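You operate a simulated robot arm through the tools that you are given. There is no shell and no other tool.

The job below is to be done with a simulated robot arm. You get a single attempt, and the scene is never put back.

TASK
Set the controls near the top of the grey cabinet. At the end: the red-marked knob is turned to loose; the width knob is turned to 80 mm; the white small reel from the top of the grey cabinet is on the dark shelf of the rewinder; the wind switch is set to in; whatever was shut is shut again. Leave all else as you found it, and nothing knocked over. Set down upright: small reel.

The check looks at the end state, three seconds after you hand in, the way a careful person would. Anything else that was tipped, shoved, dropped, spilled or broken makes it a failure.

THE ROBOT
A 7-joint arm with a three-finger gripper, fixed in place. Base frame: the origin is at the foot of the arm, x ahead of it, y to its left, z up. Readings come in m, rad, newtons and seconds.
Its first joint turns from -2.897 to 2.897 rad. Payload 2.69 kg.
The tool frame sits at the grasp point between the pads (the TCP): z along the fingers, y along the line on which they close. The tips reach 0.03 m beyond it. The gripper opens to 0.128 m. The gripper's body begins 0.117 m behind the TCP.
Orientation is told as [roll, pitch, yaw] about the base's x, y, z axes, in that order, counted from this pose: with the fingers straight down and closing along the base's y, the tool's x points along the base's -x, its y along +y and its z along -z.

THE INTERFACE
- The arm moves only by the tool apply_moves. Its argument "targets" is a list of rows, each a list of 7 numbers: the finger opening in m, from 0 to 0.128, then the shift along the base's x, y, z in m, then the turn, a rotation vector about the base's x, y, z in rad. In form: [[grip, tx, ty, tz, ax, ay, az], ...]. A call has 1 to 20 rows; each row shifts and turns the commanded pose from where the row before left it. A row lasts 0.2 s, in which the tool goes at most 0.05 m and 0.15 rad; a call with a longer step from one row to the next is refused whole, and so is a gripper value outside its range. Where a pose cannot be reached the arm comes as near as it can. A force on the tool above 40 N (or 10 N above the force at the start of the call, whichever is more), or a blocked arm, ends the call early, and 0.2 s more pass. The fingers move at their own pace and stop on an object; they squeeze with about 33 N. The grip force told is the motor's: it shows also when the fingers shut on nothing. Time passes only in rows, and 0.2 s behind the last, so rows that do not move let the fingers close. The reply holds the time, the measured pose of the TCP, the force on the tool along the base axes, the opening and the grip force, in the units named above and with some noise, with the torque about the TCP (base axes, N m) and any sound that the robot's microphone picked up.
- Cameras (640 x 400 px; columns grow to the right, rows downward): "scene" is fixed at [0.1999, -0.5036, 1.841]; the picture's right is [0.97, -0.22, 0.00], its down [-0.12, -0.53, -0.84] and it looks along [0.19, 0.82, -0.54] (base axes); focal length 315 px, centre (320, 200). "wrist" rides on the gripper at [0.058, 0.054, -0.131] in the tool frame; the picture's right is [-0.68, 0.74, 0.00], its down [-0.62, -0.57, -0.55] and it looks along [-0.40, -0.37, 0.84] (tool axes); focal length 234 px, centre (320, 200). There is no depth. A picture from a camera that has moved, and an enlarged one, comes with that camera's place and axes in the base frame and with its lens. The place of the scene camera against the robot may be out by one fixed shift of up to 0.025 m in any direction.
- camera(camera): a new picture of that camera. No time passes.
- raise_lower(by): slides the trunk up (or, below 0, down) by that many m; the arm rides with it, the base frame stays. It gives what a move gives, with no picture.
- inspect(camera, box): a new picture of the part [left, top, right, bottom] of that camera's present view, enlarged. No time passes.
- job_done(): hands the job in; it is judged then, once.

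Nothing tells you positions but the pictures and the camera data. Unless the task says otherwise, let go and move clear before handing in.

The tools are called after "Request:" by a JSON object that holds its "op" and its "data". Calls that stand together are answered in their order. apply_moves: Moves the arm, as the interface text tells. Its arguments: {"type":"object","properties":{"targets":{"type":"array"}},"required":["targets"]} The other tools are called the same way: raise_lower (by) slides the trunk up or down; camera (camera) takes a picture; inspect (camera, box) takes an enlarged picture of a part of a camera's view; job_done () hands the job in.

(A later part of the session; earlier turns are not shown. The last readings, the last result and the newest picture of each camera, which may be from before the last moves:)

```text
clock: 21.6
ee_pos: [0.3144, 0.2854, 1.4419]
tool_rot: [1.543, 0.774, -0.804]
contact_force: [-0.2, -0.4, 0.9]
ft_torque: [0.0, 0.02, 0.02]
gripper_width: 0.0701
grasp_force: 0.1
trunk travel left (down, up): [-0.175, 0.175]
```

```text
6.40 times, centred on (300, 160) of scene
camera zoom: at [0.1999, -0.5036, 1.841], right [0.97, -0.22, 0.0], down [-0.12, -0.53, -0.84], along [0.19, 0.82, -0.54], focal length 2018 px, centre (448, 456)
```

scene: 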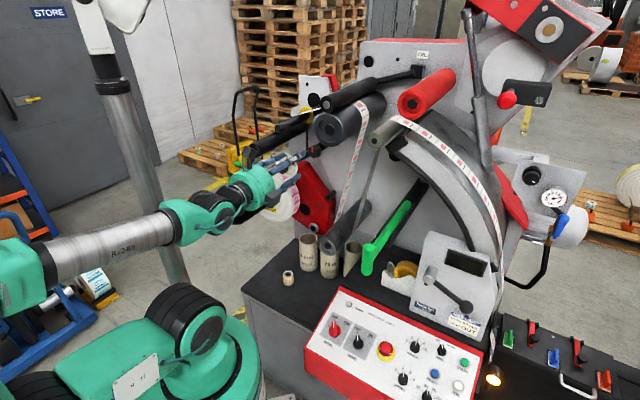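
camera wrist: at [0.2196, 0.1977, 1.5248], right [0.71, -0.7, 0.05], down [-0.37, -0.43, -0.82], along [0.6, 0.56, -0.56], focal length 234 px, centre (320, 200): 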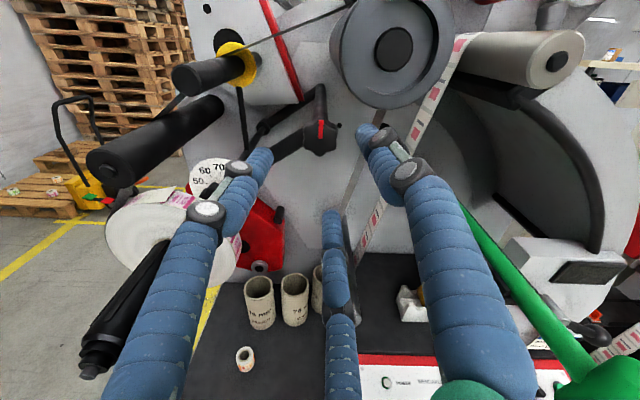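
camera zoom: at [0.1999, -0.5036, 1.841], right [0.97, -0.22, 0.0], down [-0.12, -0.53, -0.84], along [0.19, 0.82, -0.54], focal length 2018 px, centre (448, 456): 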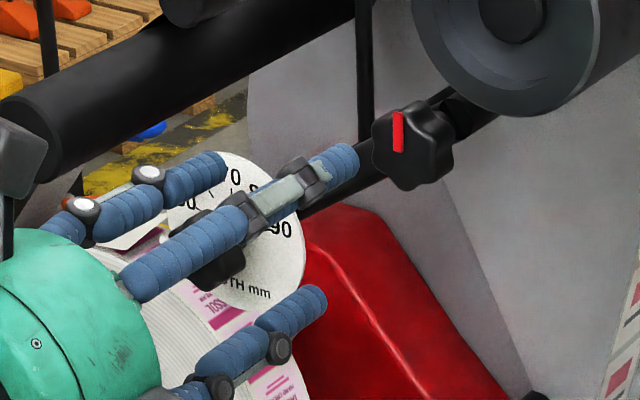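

The red mark points straight up; the tool axis lines up with this knob's face at about (0.403, 0.374, 1.433), needing about 8 mm lower. I'll advance along the knob's axis and close on it.

Request:
{"op": "apply_moves", "data": {"targets": [[0.07, 0.01, 0.01, -0.008, 0, 0, 0], [0.07, 0.02, 0.02, 0, 0, 0, 0], [0.07, 0.02, 0.02, 0, 0, 0, 0], [0.07, 0.014, 0.014, 0, 0, 0, 0]]}}

Request:
{"op": "camera", "data": {"camera": "wrist"}}

Request:
{"op": "inspect", "data": {"camera": "scene", "box": [250, 120, 370, 200]}}

```text
clock: 22.6
ee_pos: [0.3782, 0.3508, 1.4346]
tool_rot: [1.539, 0.772, -0.804]
contact_force: [0.7, -0.1, -0.5]
ft_torque: [0.02, 0.03, 0.02]
gripper_width: 0.0698
grasp_force: 0.0
trunk travel left (down, up): [-0.175, 0.175]
```

```text
taken
camera wrist: at [0.2833, 0.2628, 1.5162], right [0.71, -0.7, 0.05], down [-0.37, -0.43, -0.82], along [0.6, 0.56, -0.57], focal length 234 px, centre (320, 200)
```

wrist: 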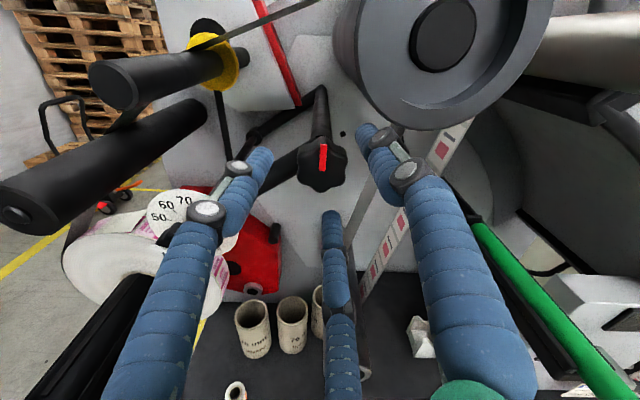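

```text
5.00 times, centred on (310, 160) of scene
camera zoom: at [0.1999, -0.5036, 1.841], right [0.97, -0.22, 0.0], down [-0.12, -0.53, -0.84], along [0.19, 0.82, -0.54], focal length 1576 px, centre (370, 400)
```

zoom: 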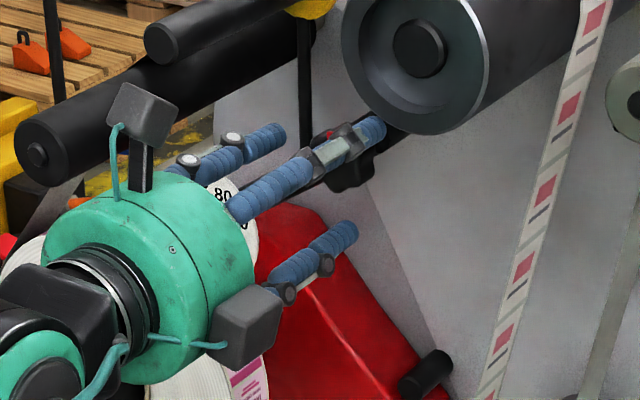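

Aligned; the knob face is ~33 mm ahead of the TCP. I'll advance 18 mm and close.

Request:
{"op": "apply_moves", "data": {"targets": [[0.07, 0.0065, 0.0065, 0, 0, 0, 0], [0.07, 0.0065, 0.0065, 0, 0, 0, 0], [0.03, 0, 0, 0, 0, 0, 0], [0.03, 0, 0, 0, 0, 0, 0], [0.03, 0, 0, 0, 0, 0, 0]]}}

Request:
{"op": "camera", "data": {"camera": "wrist"}}

Request:
{"op": "inspect", "data": {"camera": "scene", "box": [250, 120, 370, 200]}}

```text
clock: 23.8
ee_pos: [0.3902, 0.3632, 1.4348]
tool_rot: [1.542, 0.775, -0.803]
contact_force: [9.7, -3.6, 9.4]
ft_torque: [0.38, -0.37, -0.6]
gripper_width: 0.0402
grasp_force: 45.1
trunk travel left (down, up): [-0.175, 0.175]
```

```text
taken
camera wrist: at [0.2967, 0.2746, 1.5177], right [0.71, -0.7, 0.05], down [-0.37, -0.43, -0.82], along [0.6, 0.56, -0.56], focal length 234 px, centre (320, 200)
```

wrist: 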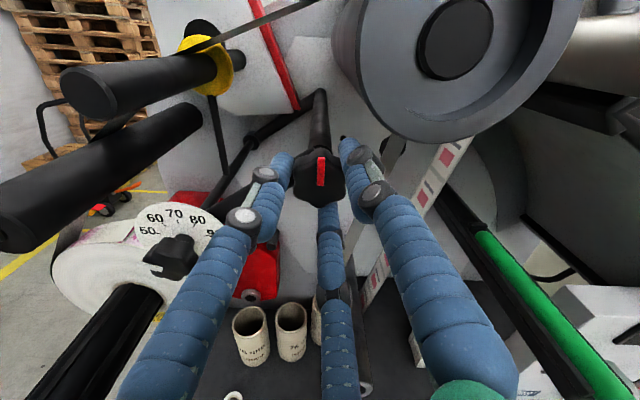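

```text
5.00 times, centred on (310, 160) of scene
camera zoom: at [0.1999, -0.5036, 1.841], right [0.97, -0.22, 0.0], down [-0.12, -0.53, -0.84], along [0.19, 0.82, -0.54], focal length 1576 px, centre (370, 400)
```

zoom: 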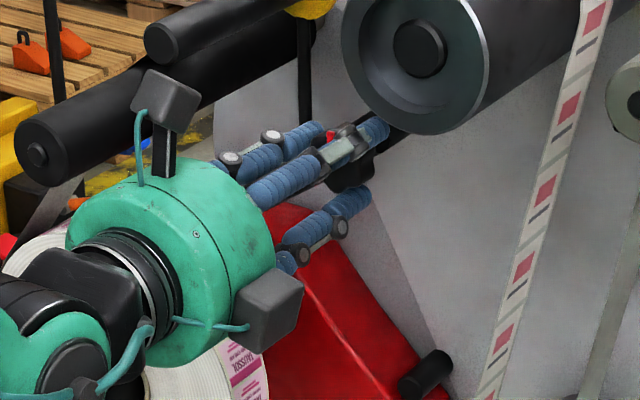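

The knob is gripped (40 mm wide). I'll ease the slight sideways load and start turning counterclockwise (loosening) as seen from the operator side.

Request:
{"op": "apply_moves", "data": {"targets": [[0.03, 0.0012, -0.0012, 0.0018, 0, 0, 0], [0.03, 0, 0, 0, -0.07, -0.07, 0], [0.03, 0, 0, 0, -0.07, -0.07, 0], [0.03, 0, 0, 0, -0.07, -0.07, 0], [0.03, 0, 0, 0, -0.07, -0.07, 0]]}}

Request:
{"op": "inspect", "data": {"camera": "wrist", "box": [260, 120, 400, 210]}}

```text
clock: 25.0
ee_pos: [0.3913, 0.3625, 1.4359]
tool_rot: [1.546, 0.376, -0.8]
contact_force: [-10.1, 2.7, 1.4]
ft_torque: [-0.03, 0.01, 0.53]
gripper_width: 0.04
grasp_force: 44.8
trunk travel left (down, up): [-0.175, 0.175]
```

```text
4.44 times, centred on (330, 165) of wrist
camera zoom: at [0.2745, 0.2971, 1.5102], right [0.64, -0.63, 0.44], down [-0.15, -0.66, -0.74], along [0.76, 0.41, -0.51], focal length 1041 px, centre (276, 356)
```

zoom: 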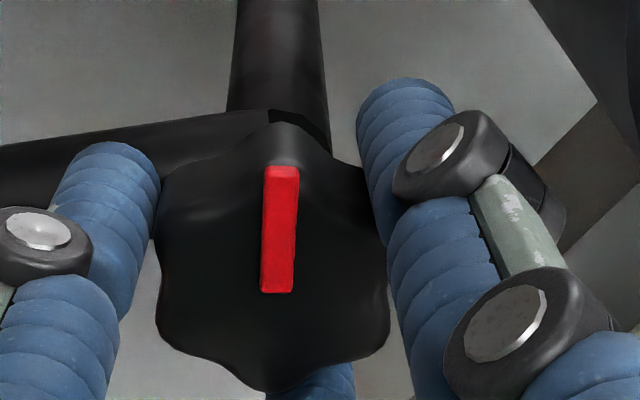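

The knob is turning with the hand, with little resistance. I continue counterclockwise.

Request:
{"op": "apply_moves", "data": {"targets": [[0.03, 0, 0, 0, -0.09, -0.09, 0], [0.03, 0, 0, 0, -0.09, -0.09, 0], [0.03, 0, 0, 0, -0.09, -0.09, 0], [0.03, 0, 0, 0, -0.09, -0.09, 0]]}}

Request:
{"op": "inspect", "data": {"camera": "scene", "box": [250, 120, 370, 200]}}

Request:
{"op": "inspect", "data": {"camera": "wrist", "box": [260, 120, 400, 210]}}

```text
clock: 26.0
ee_pos: [0.3896, 0.364, 1.4348]
tool_rot: [1.554, -0.134, -0.8]
contact_force: [-12.7, 7.0, -5.1]
ft_torque: [0.08, -0.07, 0.66]
gripper_width: 0.0399
grasp_force: 44.8
trunk travel left (down, up): [-0.175, 0.175]
```

```text
5.00 times, centred on (310, 160) of scene
camera zoom: at [0.1999, -0.5036, 1.841], right [0.97, -0.22, 0.0], down [-0.12, -0.53, -0.84], along [0.19, 0.82, -0.54], focal length 1576 px, centre (370, 400)
```

zoom: 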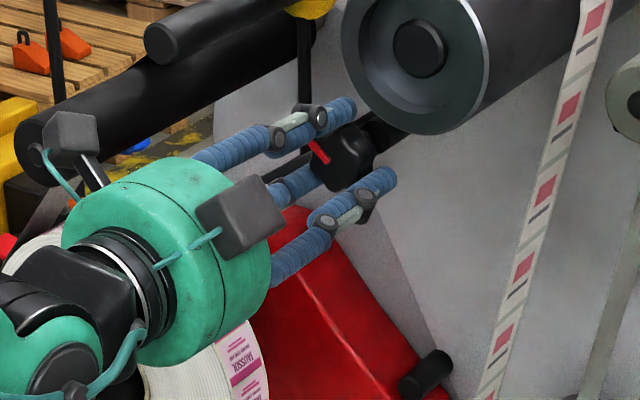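

```text
4.44 times, centred on (330, 165) of wrist
camera zoom: at [0.2519, 0.3197, 1.4833], right [0.41, -0.4, 0.82], down [0.08, -0.88, -0.47], along [0.91, 0.25, -0.33], focal length 1041 px, centre (276, 356)
```

zoom: 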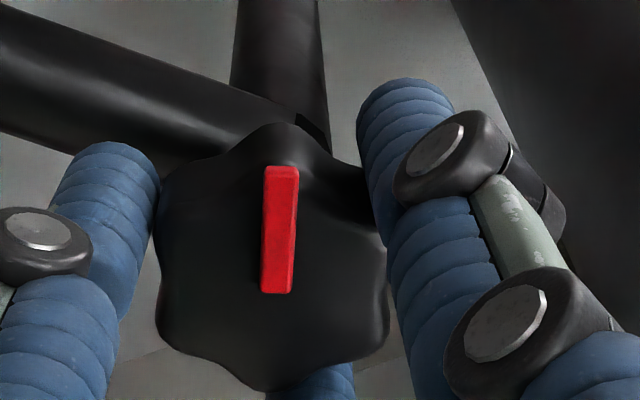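

About 52° turned so far. I continue, with a small centring correction.

Request:
{"op": "apply_moves", "data": {"targets": [[0.03, -0.0012, 0.0012, -0.0005, -0.09, -0.09, 0], [0.03, 0, 0, 0, -0.09, -0.09, 0], [0.03, 0, 0, 0, -0.09, -0.09, 0], [0.03, 0, 0, 0, -0.09, -0.09, 0]]}}

Request:
{"op": "inspect", "data": {"camera": "scene", "box": [250, 120, 370, 200]}}

Request:
{"op": "inspect", "data": {"camera": "wrist", "box": [260, 120, 400, 210]}}

```text
clock: 27.0
ee_pos: [0.3903, 0.3634, 1.4345]
tool_rot: [1.562, -0.642, -0.802]
contact_force: [-0.6, 0.2, -8.2]
ft_torque: [0.34, 0.72, 0.33]
gripper_width: 0.0403
grasp_force: 45.3
trunk travel left (down, up): [-0.175, 0.175]
```

```text
5.00 times, centred on (310, 160) of scene
camera zoom: at [0.1999, -0.5036, 1.841], right [0.97, -0.22, 0.0], down [-0.12, -0.53, -0.84], along [0.19, 0.82, -0.54], focal length 1576 px, centre (370, 400)
```

zoom: 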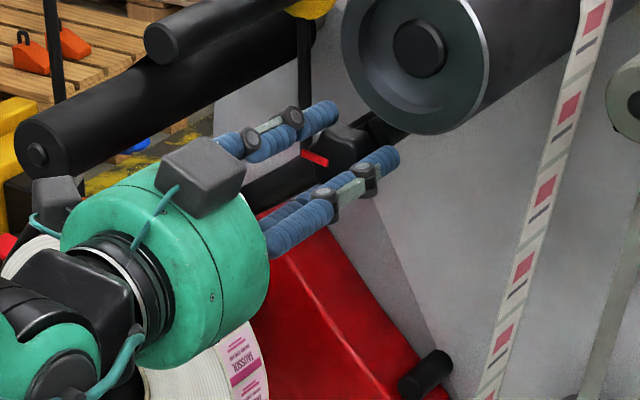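

```text
4.44 times, centred on (330, 165) of wrist
camera zoom: at [0.2414, 0.3301, 1.4443], right [0.07, -0.07, 0.99], down [0.18, -0.98, -0.08], along [0.98, 0.18, -0.06], focal length 1041 px, centre (276, 356)
```

zoom: 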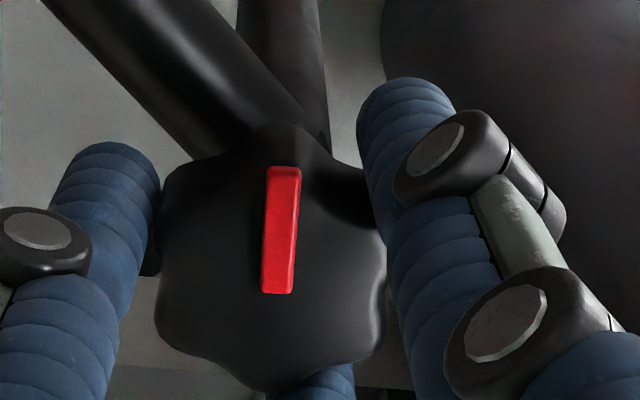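

Turned 81°, and an axial torque is building up (maybe a stop nearby). I push gently further.

Request:
{"op": "apply_moves", "data": {"targets": [[0.03, 0, 0, 0.001, -0.05, -0.05, 0], [0.03, 0, 0, 0, -0.05, -0.05, 0]]}}

Request:
{"op": "inspect", "data": {"camera": "wrist", "box": [260, 120, 400, 210]}}

```text
clock: 27.6
ee_pos: [0.3906, 0.3641, 1.4343]
tool_rot: [1.567, -0.783, -0.803]
contact_force: [-3.0, -1.2, -14.4]
ft_torque: [0.47, 1.05, 0.3]
gripper_width: 0.0408
grasp_force: 45.0
trunk travel left (down, up): [-0.175, 0.175]
```

```text
4.44 times, centred on (330, 165) of wrist
camera zoom: at [0.2412, 0.3304, 1.4328], right [-0.03, 0.03, 1.0], down [0.18, -0.98, 0.04], along [0.98, 0.18, 0.02], focal length 1041 px, centre (276, 356)
```

zoom: 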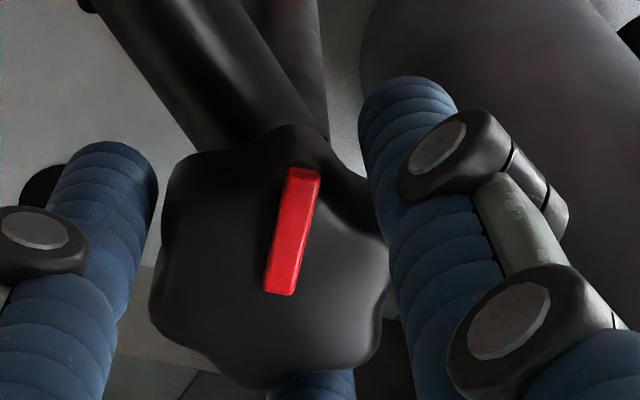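

The knob has reached its stop (the hand slipped slightly). I release, back off, and check.

Request:
{"op": "apply_moves", "data": {"targets": [[0.07, 0, 0, 0, 0, 0, 0], [0.07, 0, 0, 0, 0, 0, 0], [0.07, -0.02, -0.02, 0, 0, 0, 0], [0.07, -0.02, -0.02, 0, 0, 0, 0], [0.07, -0.03, -0.03, 0, 0, 0, 0], [0.07, -0.02, -0.02, 0, 0, 0, 0]]}}

Request:
{"op": "camera", "data": {"camera": "wrist"}}

Request:
{"op": "inspect", "data": {"camera": "scene", "box": [250, 120, 370, 200]}}

```text
clock: 29.0
ee_pos: [0.3, 0.2731, 1.4363]
tool_rot: [1.568, -0.783, -0.806]
contact_force: [-0.1, 0.4, 0.1]
ft_torque: [-0.02, 0.0, -0.02]
gripper_width: 0.0703
grasp_force: 0.0
trunk travel left (down, up): [-0.175, 0.175]
```

```text
taken
camera wrist: at [0.1509, 0.24, 1.4343], right [-0.03, 0.03, 1.0], down [0.18, -0.98, 0.03], along [0.98, 0.18, 0.02], focal length 234 px, centre (320, 200)
```

wrist: 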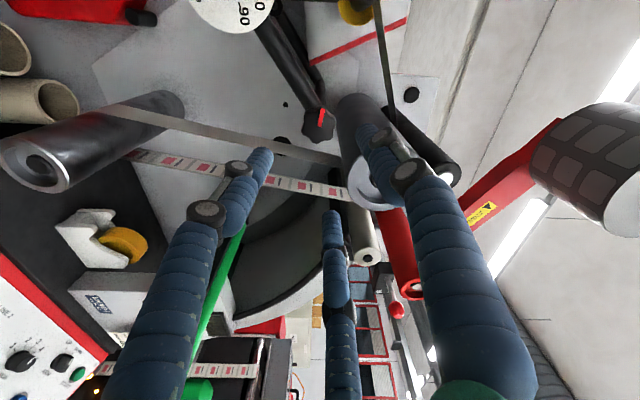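

```text
5.00 times, centred on (310, 160) of scene
camera zoom: at [0.1999, -0.5036, 1.841], right [0.97, -0.22, 0.0], down [-0.12, -0.53, -0.84], along [0.19, 0.82, -0.54], focal length 1576 px, centre (370, 400)
```

zoom: 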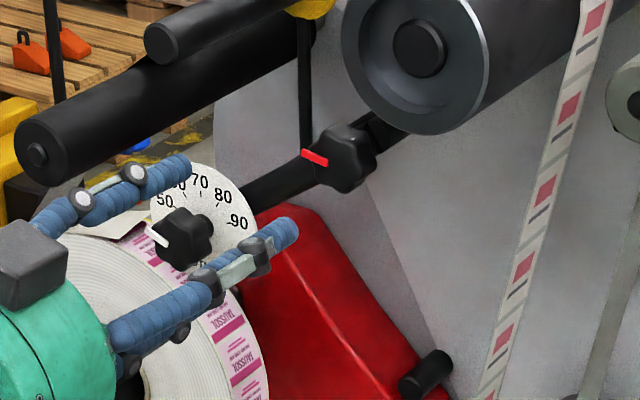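

The red mark now points left at its stop: loosened. Next is the width knob; I slide left toward it, staying back, to view the dial and nearby label roll.

Request:
{"op": "apply_moves", "data": {"targets": [[0.1, -0.024, 0.02, -0.01, 0, 0, 0], [0.1, -0.024, 0.02, -0.01, 0, 0, 0], [0.1, -0.024, 0.02, -0.01, 0, 0, 0]]}}

Request:
{"op": "camera", "data": {"camera": "wrist"}}

Request:
{"op": "inspect", "data": {"camera": "scene", "box": [220, 120, 360, 220]}}

```text
clock: 29.8
ee_pos: [0.2393, 0.324, 1.4077]
tool_rot: [1.568, -0.784, -0.84]
contact_force: [-9.2, 1.2, 1.7]
ft_torque: [-0.04, 0.05, -0.8]
gripper_width: 0.1001
grasp_force: 0.0
trunk travel left (down, up): [-0.175, 0.175]
```

```text
taken
camera wrist: at [0.0885, 0.2971, 1.4049], right [-0.02, 0.03, 1.0], down [0.15, -0.99, 0.03], along [0.99, 0.15, 0.02], focal length 234 px, centre (320, 200)
```

wrist: 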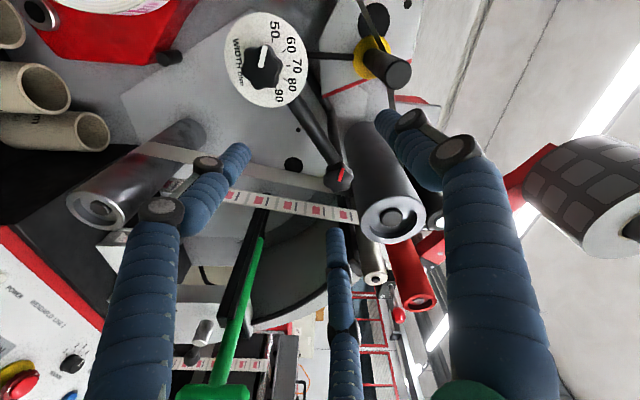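

```text
4.00 times, centred on (290, 170) of scene
camera zoom: at [0.1999, -0.5036, 1.841], right [0.97, -0.22, 0.0], down [-0.12, -0.53, -0.84], along [0.19, 0.82, -0.54], focal length 1261 px, centre (440, 320)
```

zoom: 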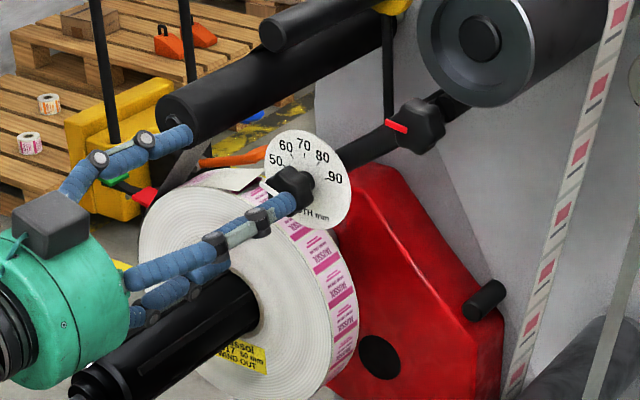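

There's an unexpected side load (-9 N in x, -0.8 N·m about z) – something is touching around the gripper body. I'll look before moving on.

Request:
{"op": "camera", "data": {"camera": "scene"}}

Request:
{"op": "inspect", "data": {"camera": "scene", "box": [100, 120, 300, 245]}}

```text
taken
```

scene: 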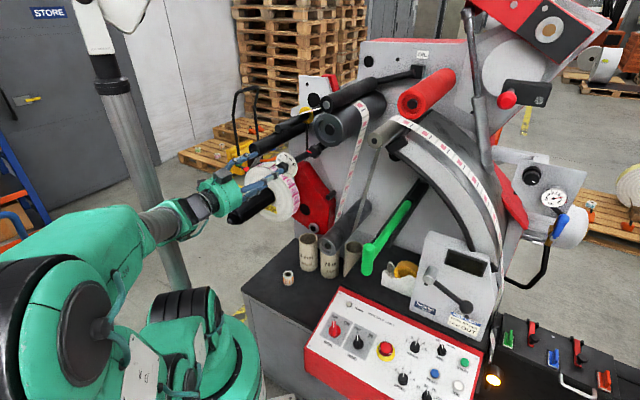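

```text
3.20 times, centred on (200, 182) of scene
camera zoom: at [0.1999, -0.5036, 1.841], right [0.97, -0.22, 0.0], down [-0.12, -0.53, -0.84], along [0.19, 0.82, -0.54], focal length 1009 px, centre (704, 256)
```

zoom: 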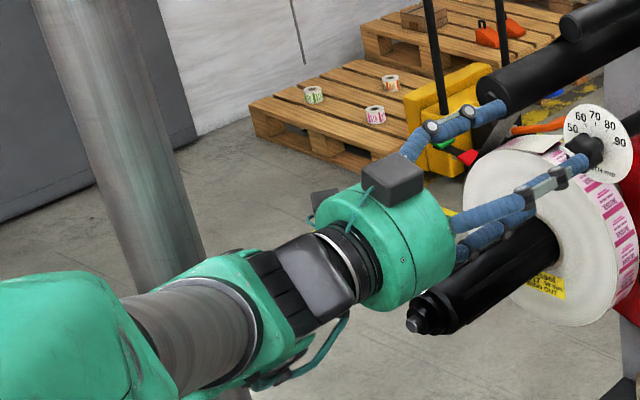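

I'll hold still for a moment to see whether the load is a lasting contact or a transient.

Request:
{"op": "apply_moves", "data": {"targets": [[0.1, 0, 0, 0, 0, 0, 0], [0.1, 0, 0, 0, 0, 0, 0]]}}

Request:
{"op": "inspect", "data": {"camera": "wrist", "box": [200, 0, 420, 220]}}

```text
clock: 30.4
ee_pos: [0.2272, 0.332, 1.408]
tool_rot: [1.567, -0.782, -0.807]
contact_force: [1.0, -0.1, -0.2]
ft_torque: [-0.02, 0.0, 0.0]
gripper_width: 0.1
grasp_force: 0.0
trunk travel left (down, up): [-0.175, 0.175]
```

```text
1.82 times, centred on (310, 110) of wrist
camera zoom: at [0.078, 0.2995, 1.405], right [-0.03, 0.03, 1.0], down [0.18, -0.98, 0.03], along [0.98, 0.18, 0.02], focal length 426 px, centre (338, 364)
```

zoom: 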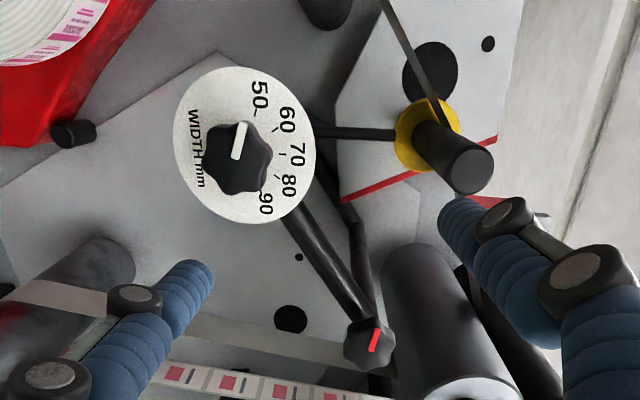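

The load was a transient (arm lag), now gone. I zoom into the dial for its angles.

Request:
{"op": "inspect", "data": {"camera": "wrist", "box": [215, 0, 325, 90]}}

```text
4.44 times, centred on (270, 45) of wrist
camera zoom: at [0.078, 0.2995, 1.405], right [-0.03, 0.03, 1.0], down [0.18, -0.98, 0.03], along [0.98, 0.18, 0.02], focal length 1041 px, centre (542, 889)
```

zoom: 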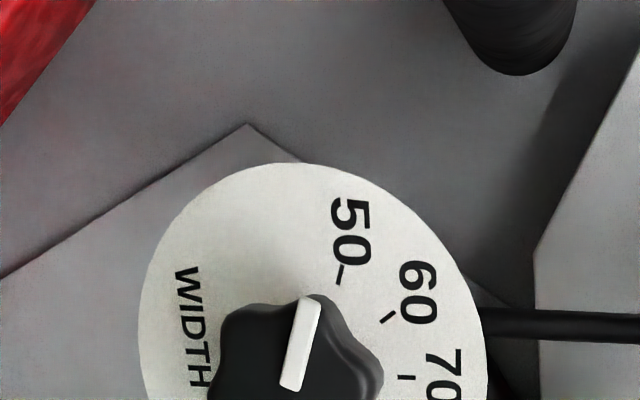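

The pointer is parallel to 50; the knob face is near (0.306, 0.463, 1.345). I move into line in front of it at a 7 cm stand-off.

Request:
{"op": "apply_moves", "data": {"targets": [[0.07, 0, 0.01, -0.021, 0, 0, 0], [0.07, 0.009, 0.023, -0.021, 0, 0, 0], [0.07, 0.009, 0.023, -0.021, 0, 0, 0], [0.07, 0.009, 0.023, 0, 0, 0, 0], [0.07, 0, 0, 0, 0, 0, 0], [0.07, 0, 0, 0, 0, 0, 0]]}}

Request:
{"op": "camera", "data": {"camera": "wrist"}}

Request:
{"op": "inspect", "data": {"camera": "scene", "box": [220, 120, 360, 220]}}

```text
clock: 31.8
ee_pos: [0.2559, 0.4135, 1.344]
tool_rot: [1.569, -0.783, -0.807]
contact_force: [-0.5, 0.4, 0.1]
ft_torque: [0.0, 0.02, -0.02]
gripper_width: 0.0699
grasp_force: 0.1
trunk travel left (down, up): [-0.175, 0.175]
```

```text
taken
camera wrist: at [0.1061, 0.3802, 1.3413], right [-0.03, 0.03, 1.0], down [0.18, -0.98, 0.03], along [0.98, 0.18, 0.02], focal length 234 px, centre (320, 200)
```

wrist: 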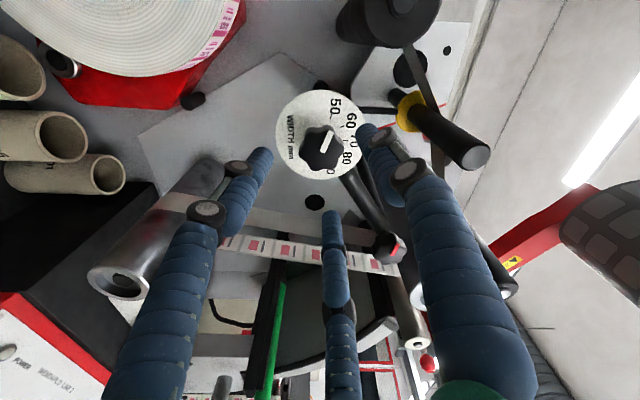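

```text
4.00 times, centred on (290, 170) of scene
camera zoom: at [0.1999, -0.5036, 1.841], right [0.97, -0.22, 0.0], down [-0.12, -0.53, -0.84], along [0.19, 0.82, -0.54], focal length 1261 px, centre (440, 320)
```

zoom: 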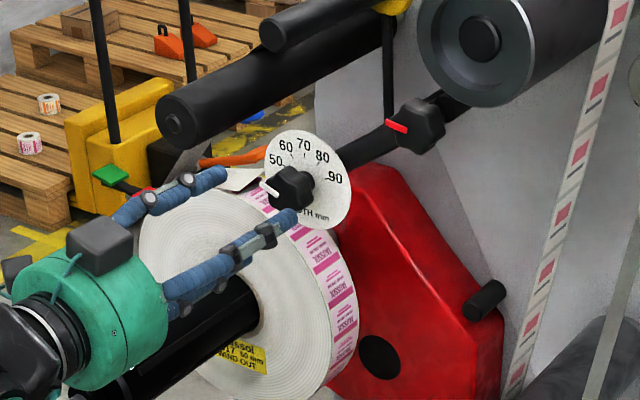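

Well centred, face ~72 mm ahead. I advance 56 mm and close on the knob.

Request:
{"op": "apply_moves", "data": {"targets": [[0.07, 0.015, 0.015, 0.001, 0, 0, 0], [0.07, 0.015, 0.015, 0, 0, 0, 0], [0.07, 0.0095, 0.0095, 0, 0, 0, 0], [0.07, 0, 0, 0, 0, 0, 0]]}}

Request:
{"op": "inspect", "data": {"camera": "wrist", "box": [240, 90, 400, 210]}}

```text
clock: 32.8
ee_pos: [0.2941, 0.4524, 1.3441]
tool_rot: [1.566, -0.782, -0.803]
contact_force: [-0.5, 0.8, 0.1]
ft_torque: [-0.02, 0.01, -0.04]
gripper_width: 0.07
grasp_force: 0.1
trunk travel left (down, up): [-0.175, 0.175]
```

```text
3.33 times, centred on (320, 150) of wrist
camera zoom: at [0.1449, 0.419, 1.342], right [-0.03, 0.03, 1.0], down [0.18, -0.98, 0.03], along [0.98, 0.18, 0.02], focal length 781 px, centre (320, 367)
```

zoom: 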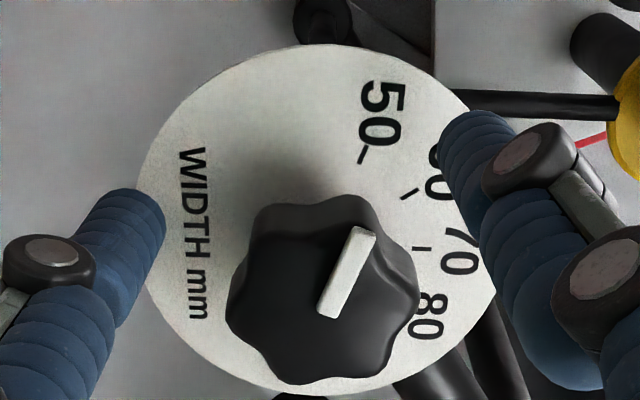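

I'm around the knob without contact. I close on it and begin turning clockwise.

Request:
{"op": "apply_moves", "data": {"targets": [[0.03, 0, 0, 0, 0, 0, 0], [0.03, 0, 0, 0, 0, 0, 0], [0.03, 0, 0, 0, 0, 0, 0], [0.03, 0, 0, 0, 0.07, 0.07, 0], [0.03, 0, 0, 0, 0.07, 0.07, 0], [0.03, 0, 0, 0, 0.07, 0.07, 0]]}}

Request:
{"op": "inspect", "data": {"camera": "wrist", "box": [240, 90, 400, 210]}}

Request:
{"op": "inspect", "data": {"camera": "scene", "box": [250, 120, 350, 190]}}

```text
clock: 34.2
ee_pos: [0.294, 0.4502, 1.3449]
tool_rot: [1.56, -0.484, -0.802]
contact_force: [-2.8, -7.4, 7.6]
ft_torque: [0.44, -0.47, 0.45]
gripper_width: 0.0406
grasp_force: 45.4
trunk travel left (down, up): [-0.175, 0.175]
```

```text
3.33 times, centred on (320, 150) of wrist
camera zoom: at [0.1472, 0.4161, 1.3668], right [0.18, -0.18, 0.97], down [0.16, -0.96, -0.21], along [0.97, 0.2, -0.15], focal length 781 px, centre (320, 367)
```

zoom: 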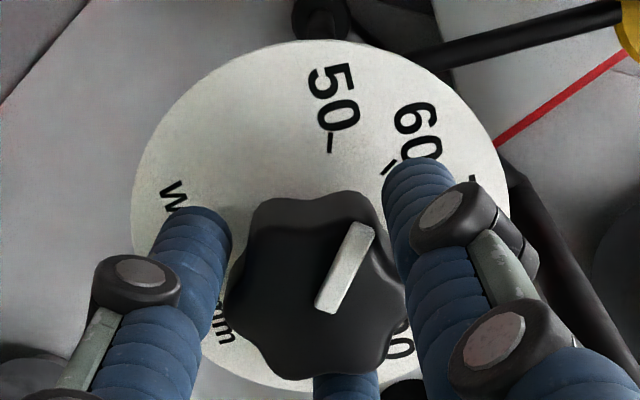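

```text
5.71 times, centred on (300, 155) of scene
camera zoom: at [0.1999, -0.5036, 1.841], right [0.97, -0.22, 0.0], down [-0.12, -0.53, -0.84], along [0.19, 0.82, -0.54], focal length 1802 px, centre (434, 457)
```

zoom: 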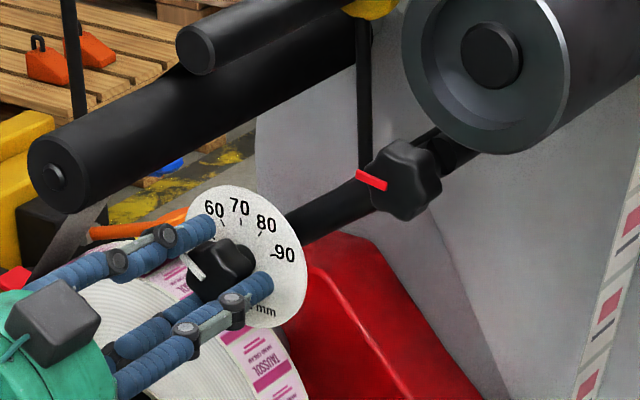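

The knob turns with the hand. I continue clockwise with a small centring correction.

Request:
{"op": "apply_moves", "data": {"targets": [[0.03, 0.0, -0.001, 0.001, 0.09, 0.09, 0], [0.03, 0, 0, 0, 0.09, 0.09, 0], [0.03, 0, 0, 0, 0.09, 0.09, 0], [0.03, 0, 0, 0, 0.09, 0.09, 0], [0.03, 0, 0, 0, 0.09, 0.09, 0]]}}

Request:
{"op": "inspect", "data": {"camera": "wrist", "box": [240, 90, 400, 210]}}

Request:
{"op": "inspect", "data": {"camera": "scene", "box": [250, 120, 350, 190]}}

```text
clock: 35.4
ee_pos: [0.2945, 0.4512, 1.3451]
tool_rot: [1.551, 0.152, -0.799]
contact_force: [0.9, -3.6, 1.9]
ft_torque: [0.15, -0.2, 0.28]
gripper_width: 0.0406
grasp_force: 45.0
trunk travel left (down, up): [-0.175, 0.175]
```

```text
3.33 times, centred on (320, 150) of wrist
camera zoom: at [0.1674, 0.3961, 1.4103], right [0.55, -0.55, 0.63], down [-0.04, -0.77, -0.64], along [0.83, 0.33, -0.44], focal length 781 px, centre (320, 367)
```

zoom: 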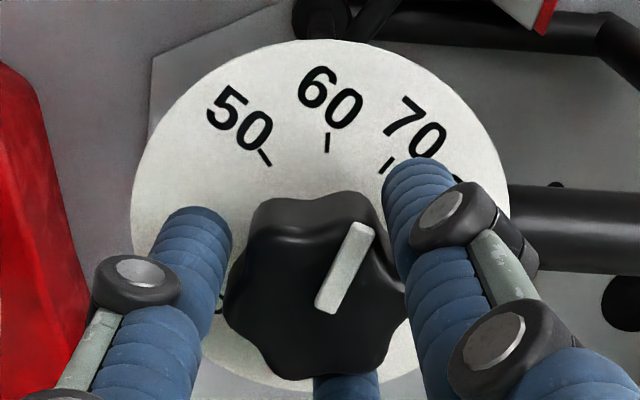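

```text
5.71 times, centred on (300, 155) of scene
camera zoom: at [0.1999, -0.5036, 1.841], right [0.97, -0.22, 0.0], down [-0.12, -0.53, -0.84], along [0.19, 0.82, -0.54], focal length 1802 px, centre (434, 457)
```

zoom: 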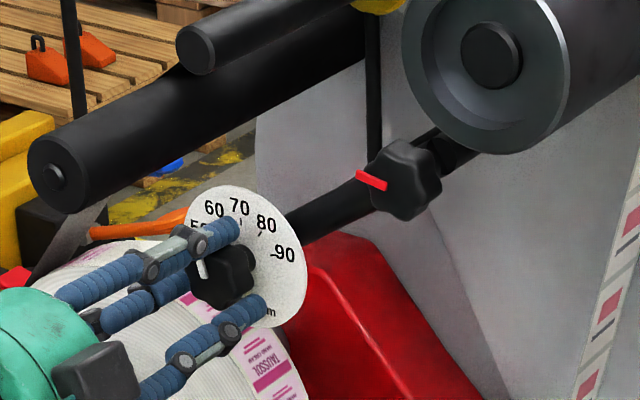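

At 65 now (53° turned, ticks are 35° apart). I turn the remaining ~51.5° clockwise.

Request:
{"op": "apply_moves", "data": {"targets": [[0.03, 0, 0, 0, 0.09, 0.09, 0], [0.03, 0, 0, 0, 0.09, 0.09, 0], [0.03, 0, 0, 0, 0.09, 0.09, 0], [0.03, 0, 0, 0, 0.09, 0.09, 0], [0.03, 0, 0, 0, 0.09, 0.09, 0], [0.03, 0, 0, 0, 0.09, 0.09, 0], [0.03, 0, 0, 0, 0.09, 0.09, 0]]}}

Request:
{"op": "inspect", "data": {"camera": "wrist", "box": [240, 90, 400, 210]}}

Request:
{"op": "inspect", "data": {"camera": "scene", "box": [250, 120, 350, 190]}}

```text
clock: 37.0
ee_pos: [0.2948, 0.4502, 1.345]
tool_rot: [1.53, 1.045, -0.813]
contact_force: [2.5, -8.6, -3.0]
ft_torque: [0.25, -0.33, -0.23]
gripper_width: 0.0405
grasp_force: 44.7
trunk travel left (down, up): [-0.175, 0.175]
```

```text
3.33 times, centred on (320, 150) of wrist
camera zoom: at [0.2167, 0.3467, 1.4261], right [0.69, -0.69, -0.22], down [-0.53, -0.28, -0.8], along [0.49, 0.67, -0.55], focal length 781 px, centre (320, 367)
```

zoom: 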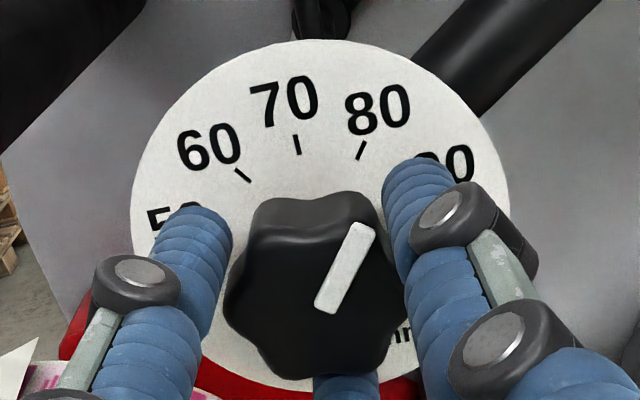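

```text
5.71 times, centred on (300, 155) of scene
camera zoom: at [0.1999, -0.5036, 1.841], right [0.97, -0.22, 0.0], down [-0.12, -0.53, -0.84], along [0.19, 0.82, -0.54], focal length 1802 px, centre (434, 457)
```

zoom: 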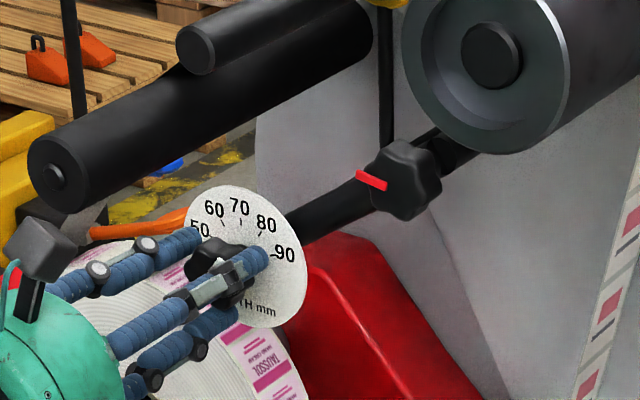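

The pointer is now parallel with the 80 tick. I release and back off to check.

Request:
{"op": "apply_moves", "data": {"targets": [[0.07, 0, 0, 0, 0, 0, 0], [0.07, 0, 0, 0, 0, 0, 0], [0.07, -0.02, -0.02, 0, 0, 0, 0], [0.07, -0.025, -0.025, 0, 0, 0, 0], [0.07, -0.025, -0.025, 0, 0, 0, 0], [0.07, 0, 0, 0.02, 0, 0, 0], [0.07, 0, 0, 0, 0, 0, 0]]}}

Request:
{"op": "camera", "data": {"camera": "wrist"}}

Request:
{"op": "inspect", "data": {"camera": "wrist", "box": [260, 70, 380, 160]}}

Request:
{"op": "inspect", "data": {"camera": "scene", "box": [250, 120, 350, 190]}}

```text
clock: 38.6
ee_pos: [0.2257, 0.3788, 1.3628]
tool_rot: [1.521, 1.036, -0.82]
contact_force: [0.4, 0.0, 0.2]
ft_torque: [0.01, -0.03, -0.02]
gripper_width: 0.0699
grasp_force: 0.1
trunk travel left (down, up): [-0.175, 0.175]
```

```text
taken
camera wrist: at [0.147, 0.2758, 1.4433], right [0.69, -0.69, -0.21], down [-0.52, -0.28, -0.8], along [0.5, 0.67, -0.56], focal length 234 px, centre (320, 200)
```

wrist: 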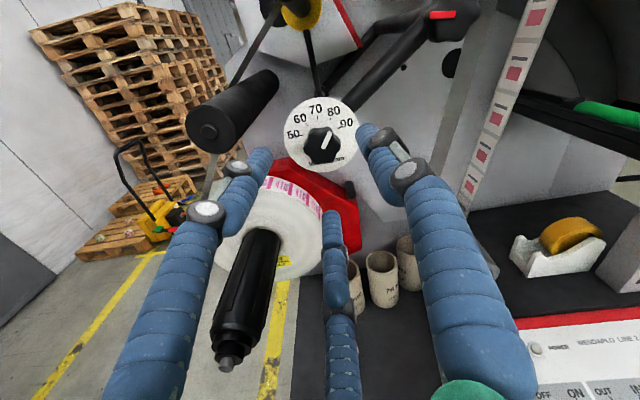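

```text
4.44 times, centred on (320, 115) of wrist
camera zoom: at [0.147, 0.2758, 1.4433], right [0.69, -0.69, -0.21], down [-0.52, -0.28, -0.8], along [0.5, 0.67, -0.56], focal length 1041 px, centre (320, 578)
```

zoom: 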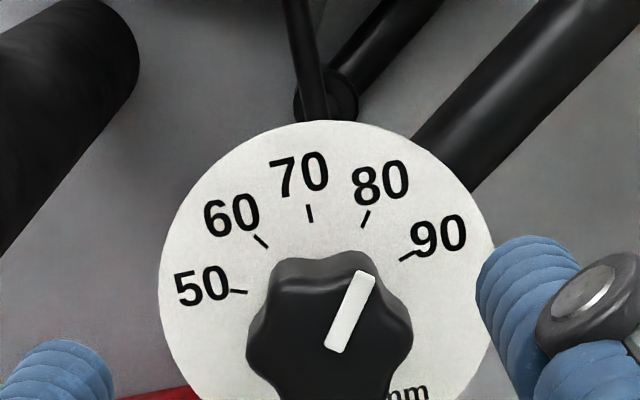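

```text
5.71 times, centred on (300, 155) of scene
camera zoom: at [0.1999, -0.5036, 1.841], right [0.97, -0.22, 0.0], down [-0.12, -0.53, -0.84], along [0.19, 0.82, -0.54], focal length 1802 px, centre (434, 457)
```

zoom: 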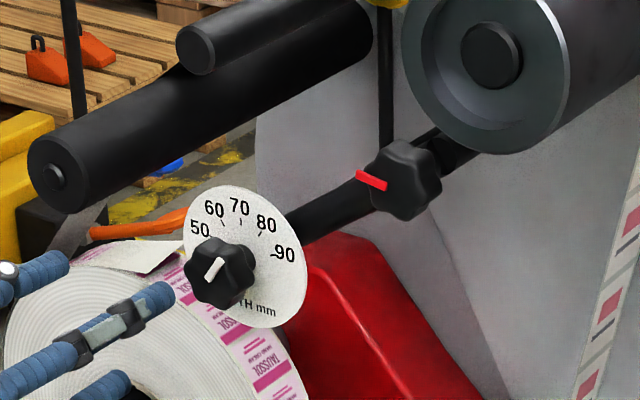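

Width is at 80 and the red knob stayed loose. Next is the wind switch at about (0.476, 0.076, 0.875). I retreat and bring the tool back to pointing down.

Request:
{"op": "apply_moves", "data": {"targets": [[0.07, 0.007, -0.017, 0.013, -0.1, 0.1, 0], [0.07, 0.007, -0.017, 0.013, -0.1, 0.1, 0], [0.07, 0.007, -0.017, 0.013, -0.1, 0.1, 0], [0.07, 0.007, -0.017, 0.013, -0.1, 0.1, 0], [0.07, 0.007, -0.017, 0.013, -0.1, 0.1, 0], [0.07, 0.007, -0.017, 0.013, -0.1, 0.1, 0], [0.07, 0.007, -0.017, 0.013, -0.1, 0.1, 0], [0.07, 0.007, -0.017, 0.013, -0.1, 0.1, 0], [0.07, 0.007, -0.017, 0.013, -0.1, 0.1, 0], [0.07, 0.007, -0.017, 0.013, -0.1, 0.1, 0], [0.07, 0.007, -0.017, 0.013, -0.1, 0.1, 0]]}}

Request:
{"op": "camera", "data": {"camera": "scene"}}

```text
clock: 41.0
ee_pos: [0.2495, 0.3232, 1.4296]
tool_rot: [0.315, 0.362, -1.786]
contact_force: [0.2, -0.4, 0.6]
ft_torque: [0.08, -0.02, -0.01]
gripper_width: 0.0702
grasp_force: 0.0
out of reach, approached as far as the arm can: row 6, 7, 8, 9, 10, 11
trunk travel left (down, up): [-0.175, 0.175]
```

```text
taken
```

scene: 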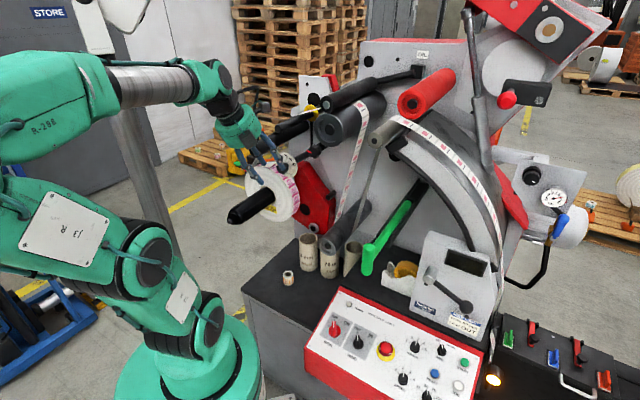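

The arm got cramped. I move out to open space above the panel first, levelling the tool on the way.

Request:
{"op": "apply_moves", "data": {"targets": [[0.07, 0.0215, -0.0315, 0.01, 0, 0, 0], [0.07, 0.0215, -0.0315, 0.01, 0, 0, 0], [0.07, 0.0215, -0.0315, 0.01, -0.068, 0.0975, 0], [0.07, 0.0215, -0.0315, 0.01, -0.068, 0.0975, 0], [0.07, 0.0215, -0.0315, 0.01, -0.068, 0.0975, 0], [0.07, 0.0215, -0.0315, 0.01, -0.068, 0.0975, 0], [0.07, 0.0215, -0.0315, 0.01, 0, 0, 0], [0.07, 0, 0, 0, 0, 0, 0]]}}

Request:
{"op": "camera", "data": {"camera": "wrist"}}

```text
clock: 42.8
ee_pos: [0.3027, 0.1683, 1.4712]
tool_rot: [0.285, -0.057, -1.856]
contact_force: [-1.0, -1.9, 1.2]
ft_torque: [0.21, -0.16, 0.05]
gripper_width: 0.0701
grasp_force: 0.1
out of reach, approached as far as the arm can: row 1, 2, 3, 4, 5, 6
trunk travel left (down, up): [-0.175, 0.175]
```

```text
taken
camera wrist: at [0.3355, 0.2278, 1.6086], right [0.49, -0.84, 0.25], down [-0.84, -0.37, 0.4], along [-0.25, -0.4, -0.88], focal length 234 px, centre (320, 200)
```

wrist: 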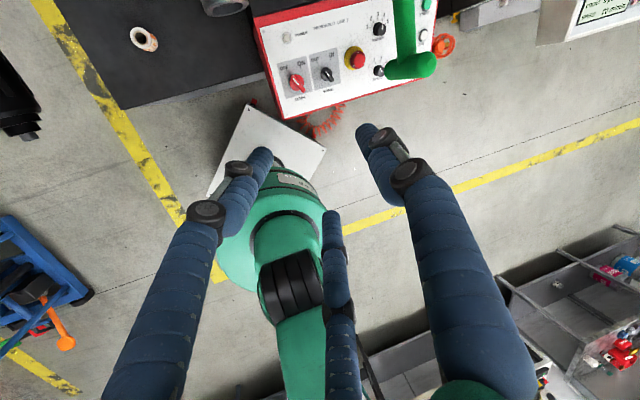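

The green handle's end is right above the wind switch (about 0.40 m higher), so I must come in from the open -y side with a tilted tool. I move out to -y and turn the wrist for that approach.

Request:
{"op": "apply_moves", "data": {"targets": [[0.07, 0.012, -0.022, 0, 0.067, 0.129, 0], [0.07, 0.012, -0.022, 0, 0.067, 0.129, 0], [0.07, 0.008, -0.015, 0, 0, 0, 0.147], [0.07, 0.008, -0.015, 0, 0, 0, 0.147], [0.07, 0.008, -0.015, 0, 0, 0, 0.147], [0.07, 0.008, -0.015, 0, 0, 0, 0.147], [0.07, 0.008, -0.015, 0, 0, 0, 0.147], [0.07, 0.008, -0.015, 0, 0, 0, 0.147], [0.07, 0.008, -0.015, 0, 0, 0, 0.147], [0.07, 0.008, -0.015, 0, 0, 0, 0.147], [0.07, 0.008, -0.015, 0, 0, 0, 0.147], [0.07, 0.008, -0.015, 0, 0, 0, 0.147], [0.07, 0.008, -0.015, 0, 0, 0, 0.147], [0.07, 0.008, -0.015, 0, 0, 0, 0.147], [0.07, 0.008, -0.015, 0, 0, 0, 0.147], [0.07, 0.008, -0.015, 0, 0, 0, 0.147], [0.07, 0.008, -0.015, 0, 0, 0, 0.147], [0.07, 0.008, -0.015, 0, 0, 0, 0.147], [0.07, 0, 0, 0, 0, 0, 0.147], [0.07, 0, 0, 0, 0, 0, 0.147]]}}

Request:
{"op": "camera", "data": {"camera": "wrist"}}

Request:
{"op": "camera", "data": {"camera": "scene"}}

```text
clock: 47.0
ee_pos: [0.3106, 0.1871, 1.3883]
tool_rot: [0.268, -0.402, -0.349]
contact_force: [-0.7, -1.0, 0.1]
ft_torque: [0.02, -0.06, 0.0]
gripper_width: 0.0699
grasp_force: 0.1
out of reach, approached as far as the arm can: row 1, 2, 4, 5, 6, 7, 8, 9, 10, 11, 12, 13, 14, 15, 16, 17, 18, 19, 20
trunk travel left (down, up): [-0.175, 0.175]
```

```text
taken
camera wrist: at [0.2141, 0.2411, 1.4961], right [0.76, 0.48, 0.44], down [0.16, -0.79, 0.59], along [0.63, -0.38, -0.67], focal length 234 px, centre (320, 200)
```

wrist: 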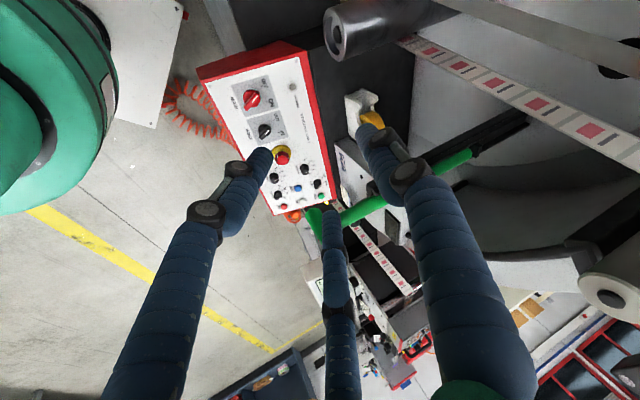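

```text
taken
```

scene: 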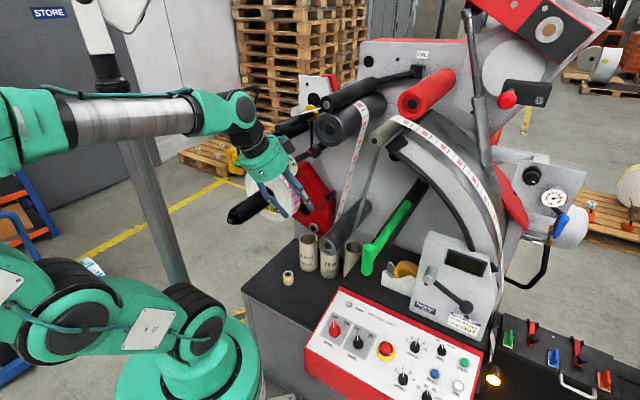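

The arm is folded against a joint limit here. I first raise and extend it outward, then level, in small steps, to regain freedom.

Request:
{"op": "apply_moves", "data": {"targets": [[0.07, 0.01, 0, 0.04, 0, 0, 0], [0.07, 0.01, 0, 0.04, 0, 0, 0], [0.07, 0.01, 0, 0.04, 0, 0, 0], [0.07, 0.01, 0, 0.04, 0, 0, 0], [0.07, 0.02, 0, 0.02, 0, 0, 0]]}}

Request:
{"op": "apply_moves", "data": {"targets": [[0.07, 0.01, 0, 0.0, -0.03, 0.115, 0], [0.07, 0.01, 0, 0.0, -0.03, 0.115, 0], [0.07, 0.01, 0, 0.0, -0.03, 0.115, 0], [0.07, 0.01, 0, 0.0, -0.03, 0.115, 0]]}}

Request:
{"op": "camera", "data": {"camera": "scene"}}

```text
clock: 48.2
ee_pos: [0.3781, 0.2458, 1.4755]
tool_rot: [0.256, -0.414, -0.35]
contact_force: [1.4, 2.5, -1.2]
ft_torque: [-0.12, 0.07, -0.07]
gripper_width: 0.0703
grasp_force: 0.1
out of reach, approached as far as the arm can: row 1, 2, 3, 4, 5
trunk travel left (down, up): [-0.175, 0.175]
```

```text
clock: 49.2
ee_pos: [0.3748, 0.2682, 1.4677]
tool_rot: [0.049, -0.314, -0.317]
contact_force: [-1.9, -1.6, 1.4]
ft_torque: [0.21, -0.13, 0.08]
gripper_width: 0.0701
grasp_force: 0.0
out of reach, approached as far as the arm can: row 1, 2, 3, 4
trunk travel left (down, up): [-0.175, 0.175]
```

```text
taken
```

scene: 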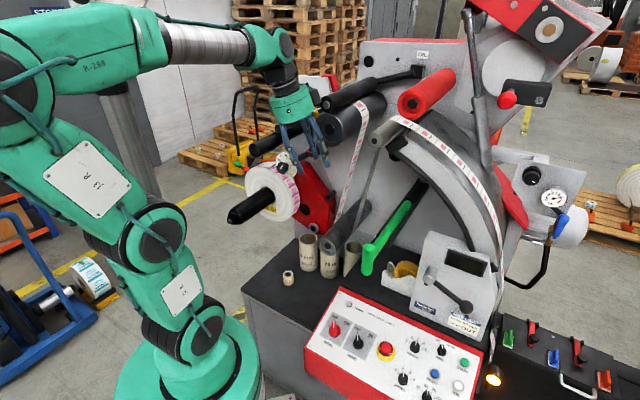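

Still limited somewhere. I test small single-axis moves away from the machine to find the free direction.

Request:
{"op": "apply_moves", "data": {"targets": [[0.07, -0.01, -0.03, 0.02, 0, 0, 0]]}}

Request:
{"op": "apply_moves", "data": {"targets": [[0.07, 0, 0, 0, 0, 0, -0.15]]}}

Request:
{"op": "apply_moves", "data": {"targets": [[0.07, 0, -0.03, 0.03, 0, 0, -0.15]]}}

```text
clock: 49.6
ee_pos: [0.3641, 0.2404, 1.4875]
tool_rot: [0.039, -0.324, -0.315]
contact_force: [-0.4, -0.1, -0.2]
ft_torque: [0.11, -0.12, 0.06]
gripper_width: 0.0698
grasp_force: 0.0
trunk travel left (down, up): [-0.175, 0.175]
```

```text
clock: 50.0
ee_pos: [0.3671, 0.2424, 1.4843]
tool_rot: [0.041, -0.312, -0.464]
contact_force: [0.1, 0.6, -0.3]
ft_torque: [-0.02, 0.08, -0.04]
gripper_width: 0.0699
grasp_force: 0.1
trunk travel left (down, up): [-0.175, 0.175]
```

```text
clock: 50.4
ee_pos: [0.3681, 0.2105, 1.5133]
tool_rot: [0.039, -0.314, -0.612]
contact_force: [-0.2, 0.8, 0.1]
ft_torque: [-0.03, 0.01, 0.0]
gripper_width: 0.0698
grasp_force: 0.1
trunk travel left (down, up): [-0.175, 0.175]
```

Free again. I level the tool and continue up and to -y.

Request:
{"op": "apply_moves", "data": {"targets": [[0.07, 0.01, -0.03, 0.02, 0.049, 0.093, 0], [0.07, 0.01, -0.03, 0.02, 0.049, 0.093, 0], [0.07, 0.01, -0.03, 0.02, 0.049, 0.093, 0], [0.07, 0.01, -0.03, 0.01, 0, 0, 0], [0.07, 0.01, -0.03, 0, 0, 0, 0], [0.07, 0, 0, 0, 0, 0, 0]]}}

Request:
{"op": "camera", "data": {"camera": "scene"}}

```text
clock: 51.8
ee_pos: [0.4068, 0.0756, 1.5819]
tool_rot: [-0.096, -0.272, -0.595]
contact_force: [0.8, -0.2, 0.2]
ft_torque: [-0.04, 0.05, -0.01]
gripper_width: 0.0699
grasp_force: 0.0
out of reach, approached as far as the arm can: row 1, 2, 3
trunk travel left (down, up): [-0.175, 0.175]
```

```text
taken
```

scene: 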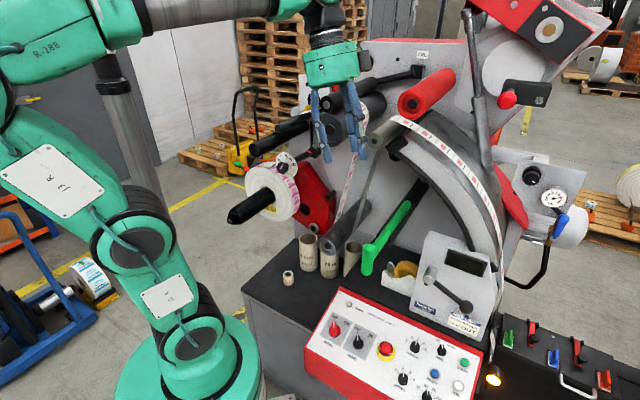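

Request:
{"op": "apply_moves", "data": {"targets": [[0.07, 0.02, -0.02, 0, 0.08, 0.058, 0], [0.07, 0.02, -0.02, 0, 0.08, 0.058, 0], [0.07, 0.02, -0.02, 0, 0.08, 0.058, 0]]}}

Request:
{"op": "camera", "data": {"camera": "wrist"}}

```text
clock: 52.6
ee_pos: [0.4505, 0.0202, 1.5894]
tool_rot: [-0.183, -0.215, -0.589]
contact_force: [0.9, -0.5, -0.2]
ft_torque: [-0.01, 0.04, -0.01]
gripper_width: 0.0698
grasp_force: 0.0
out of reach, approached as far as the arm can: row 1, 2, 3
trunk travel left (down, up): [-0.175, 0.175]
```

```text
taken
camera wrist: at [0.4244, 0.1302, 1.6931], right [0.98, 0.22, 0.01], down [0.13, -0.64, 0.76], along [0.17, -0.74, -0.65], focal length 234 px, centre (320, 200)
```

wrist: 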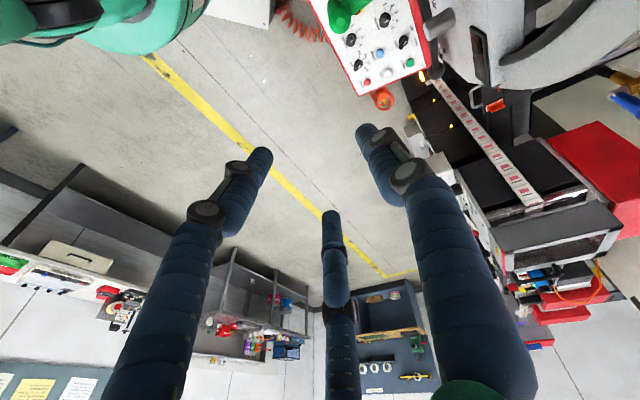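

Request:
{"op": "apply_moves", "data": {"targets": [[0.07, 0, 0, 0, 0, 0, -0.14], [0.07, 0, 0, 0, 0, 0, -0.14], [0.07, 0, 0, 0, 0.1, 0.03, 0], [0.07, 0, 0, 0, 0.1, 0.03, 0]]}}

```text
clock: 53.6
ee_pos: [0.4485, 0.0189, 1.59]
tool_rot: [-0.183, -0.223, -0.871]
contact_force: [0.3, 0.7, -0.1]
ft_torque: [0.0, -0.02, 0.0]
gripper_width: 0.0697
grasp_force: 0.0
out of reach, approached as far as the arm can: row 3, 4
trunk travel left (down, up): [-0.175, 0.175]
```

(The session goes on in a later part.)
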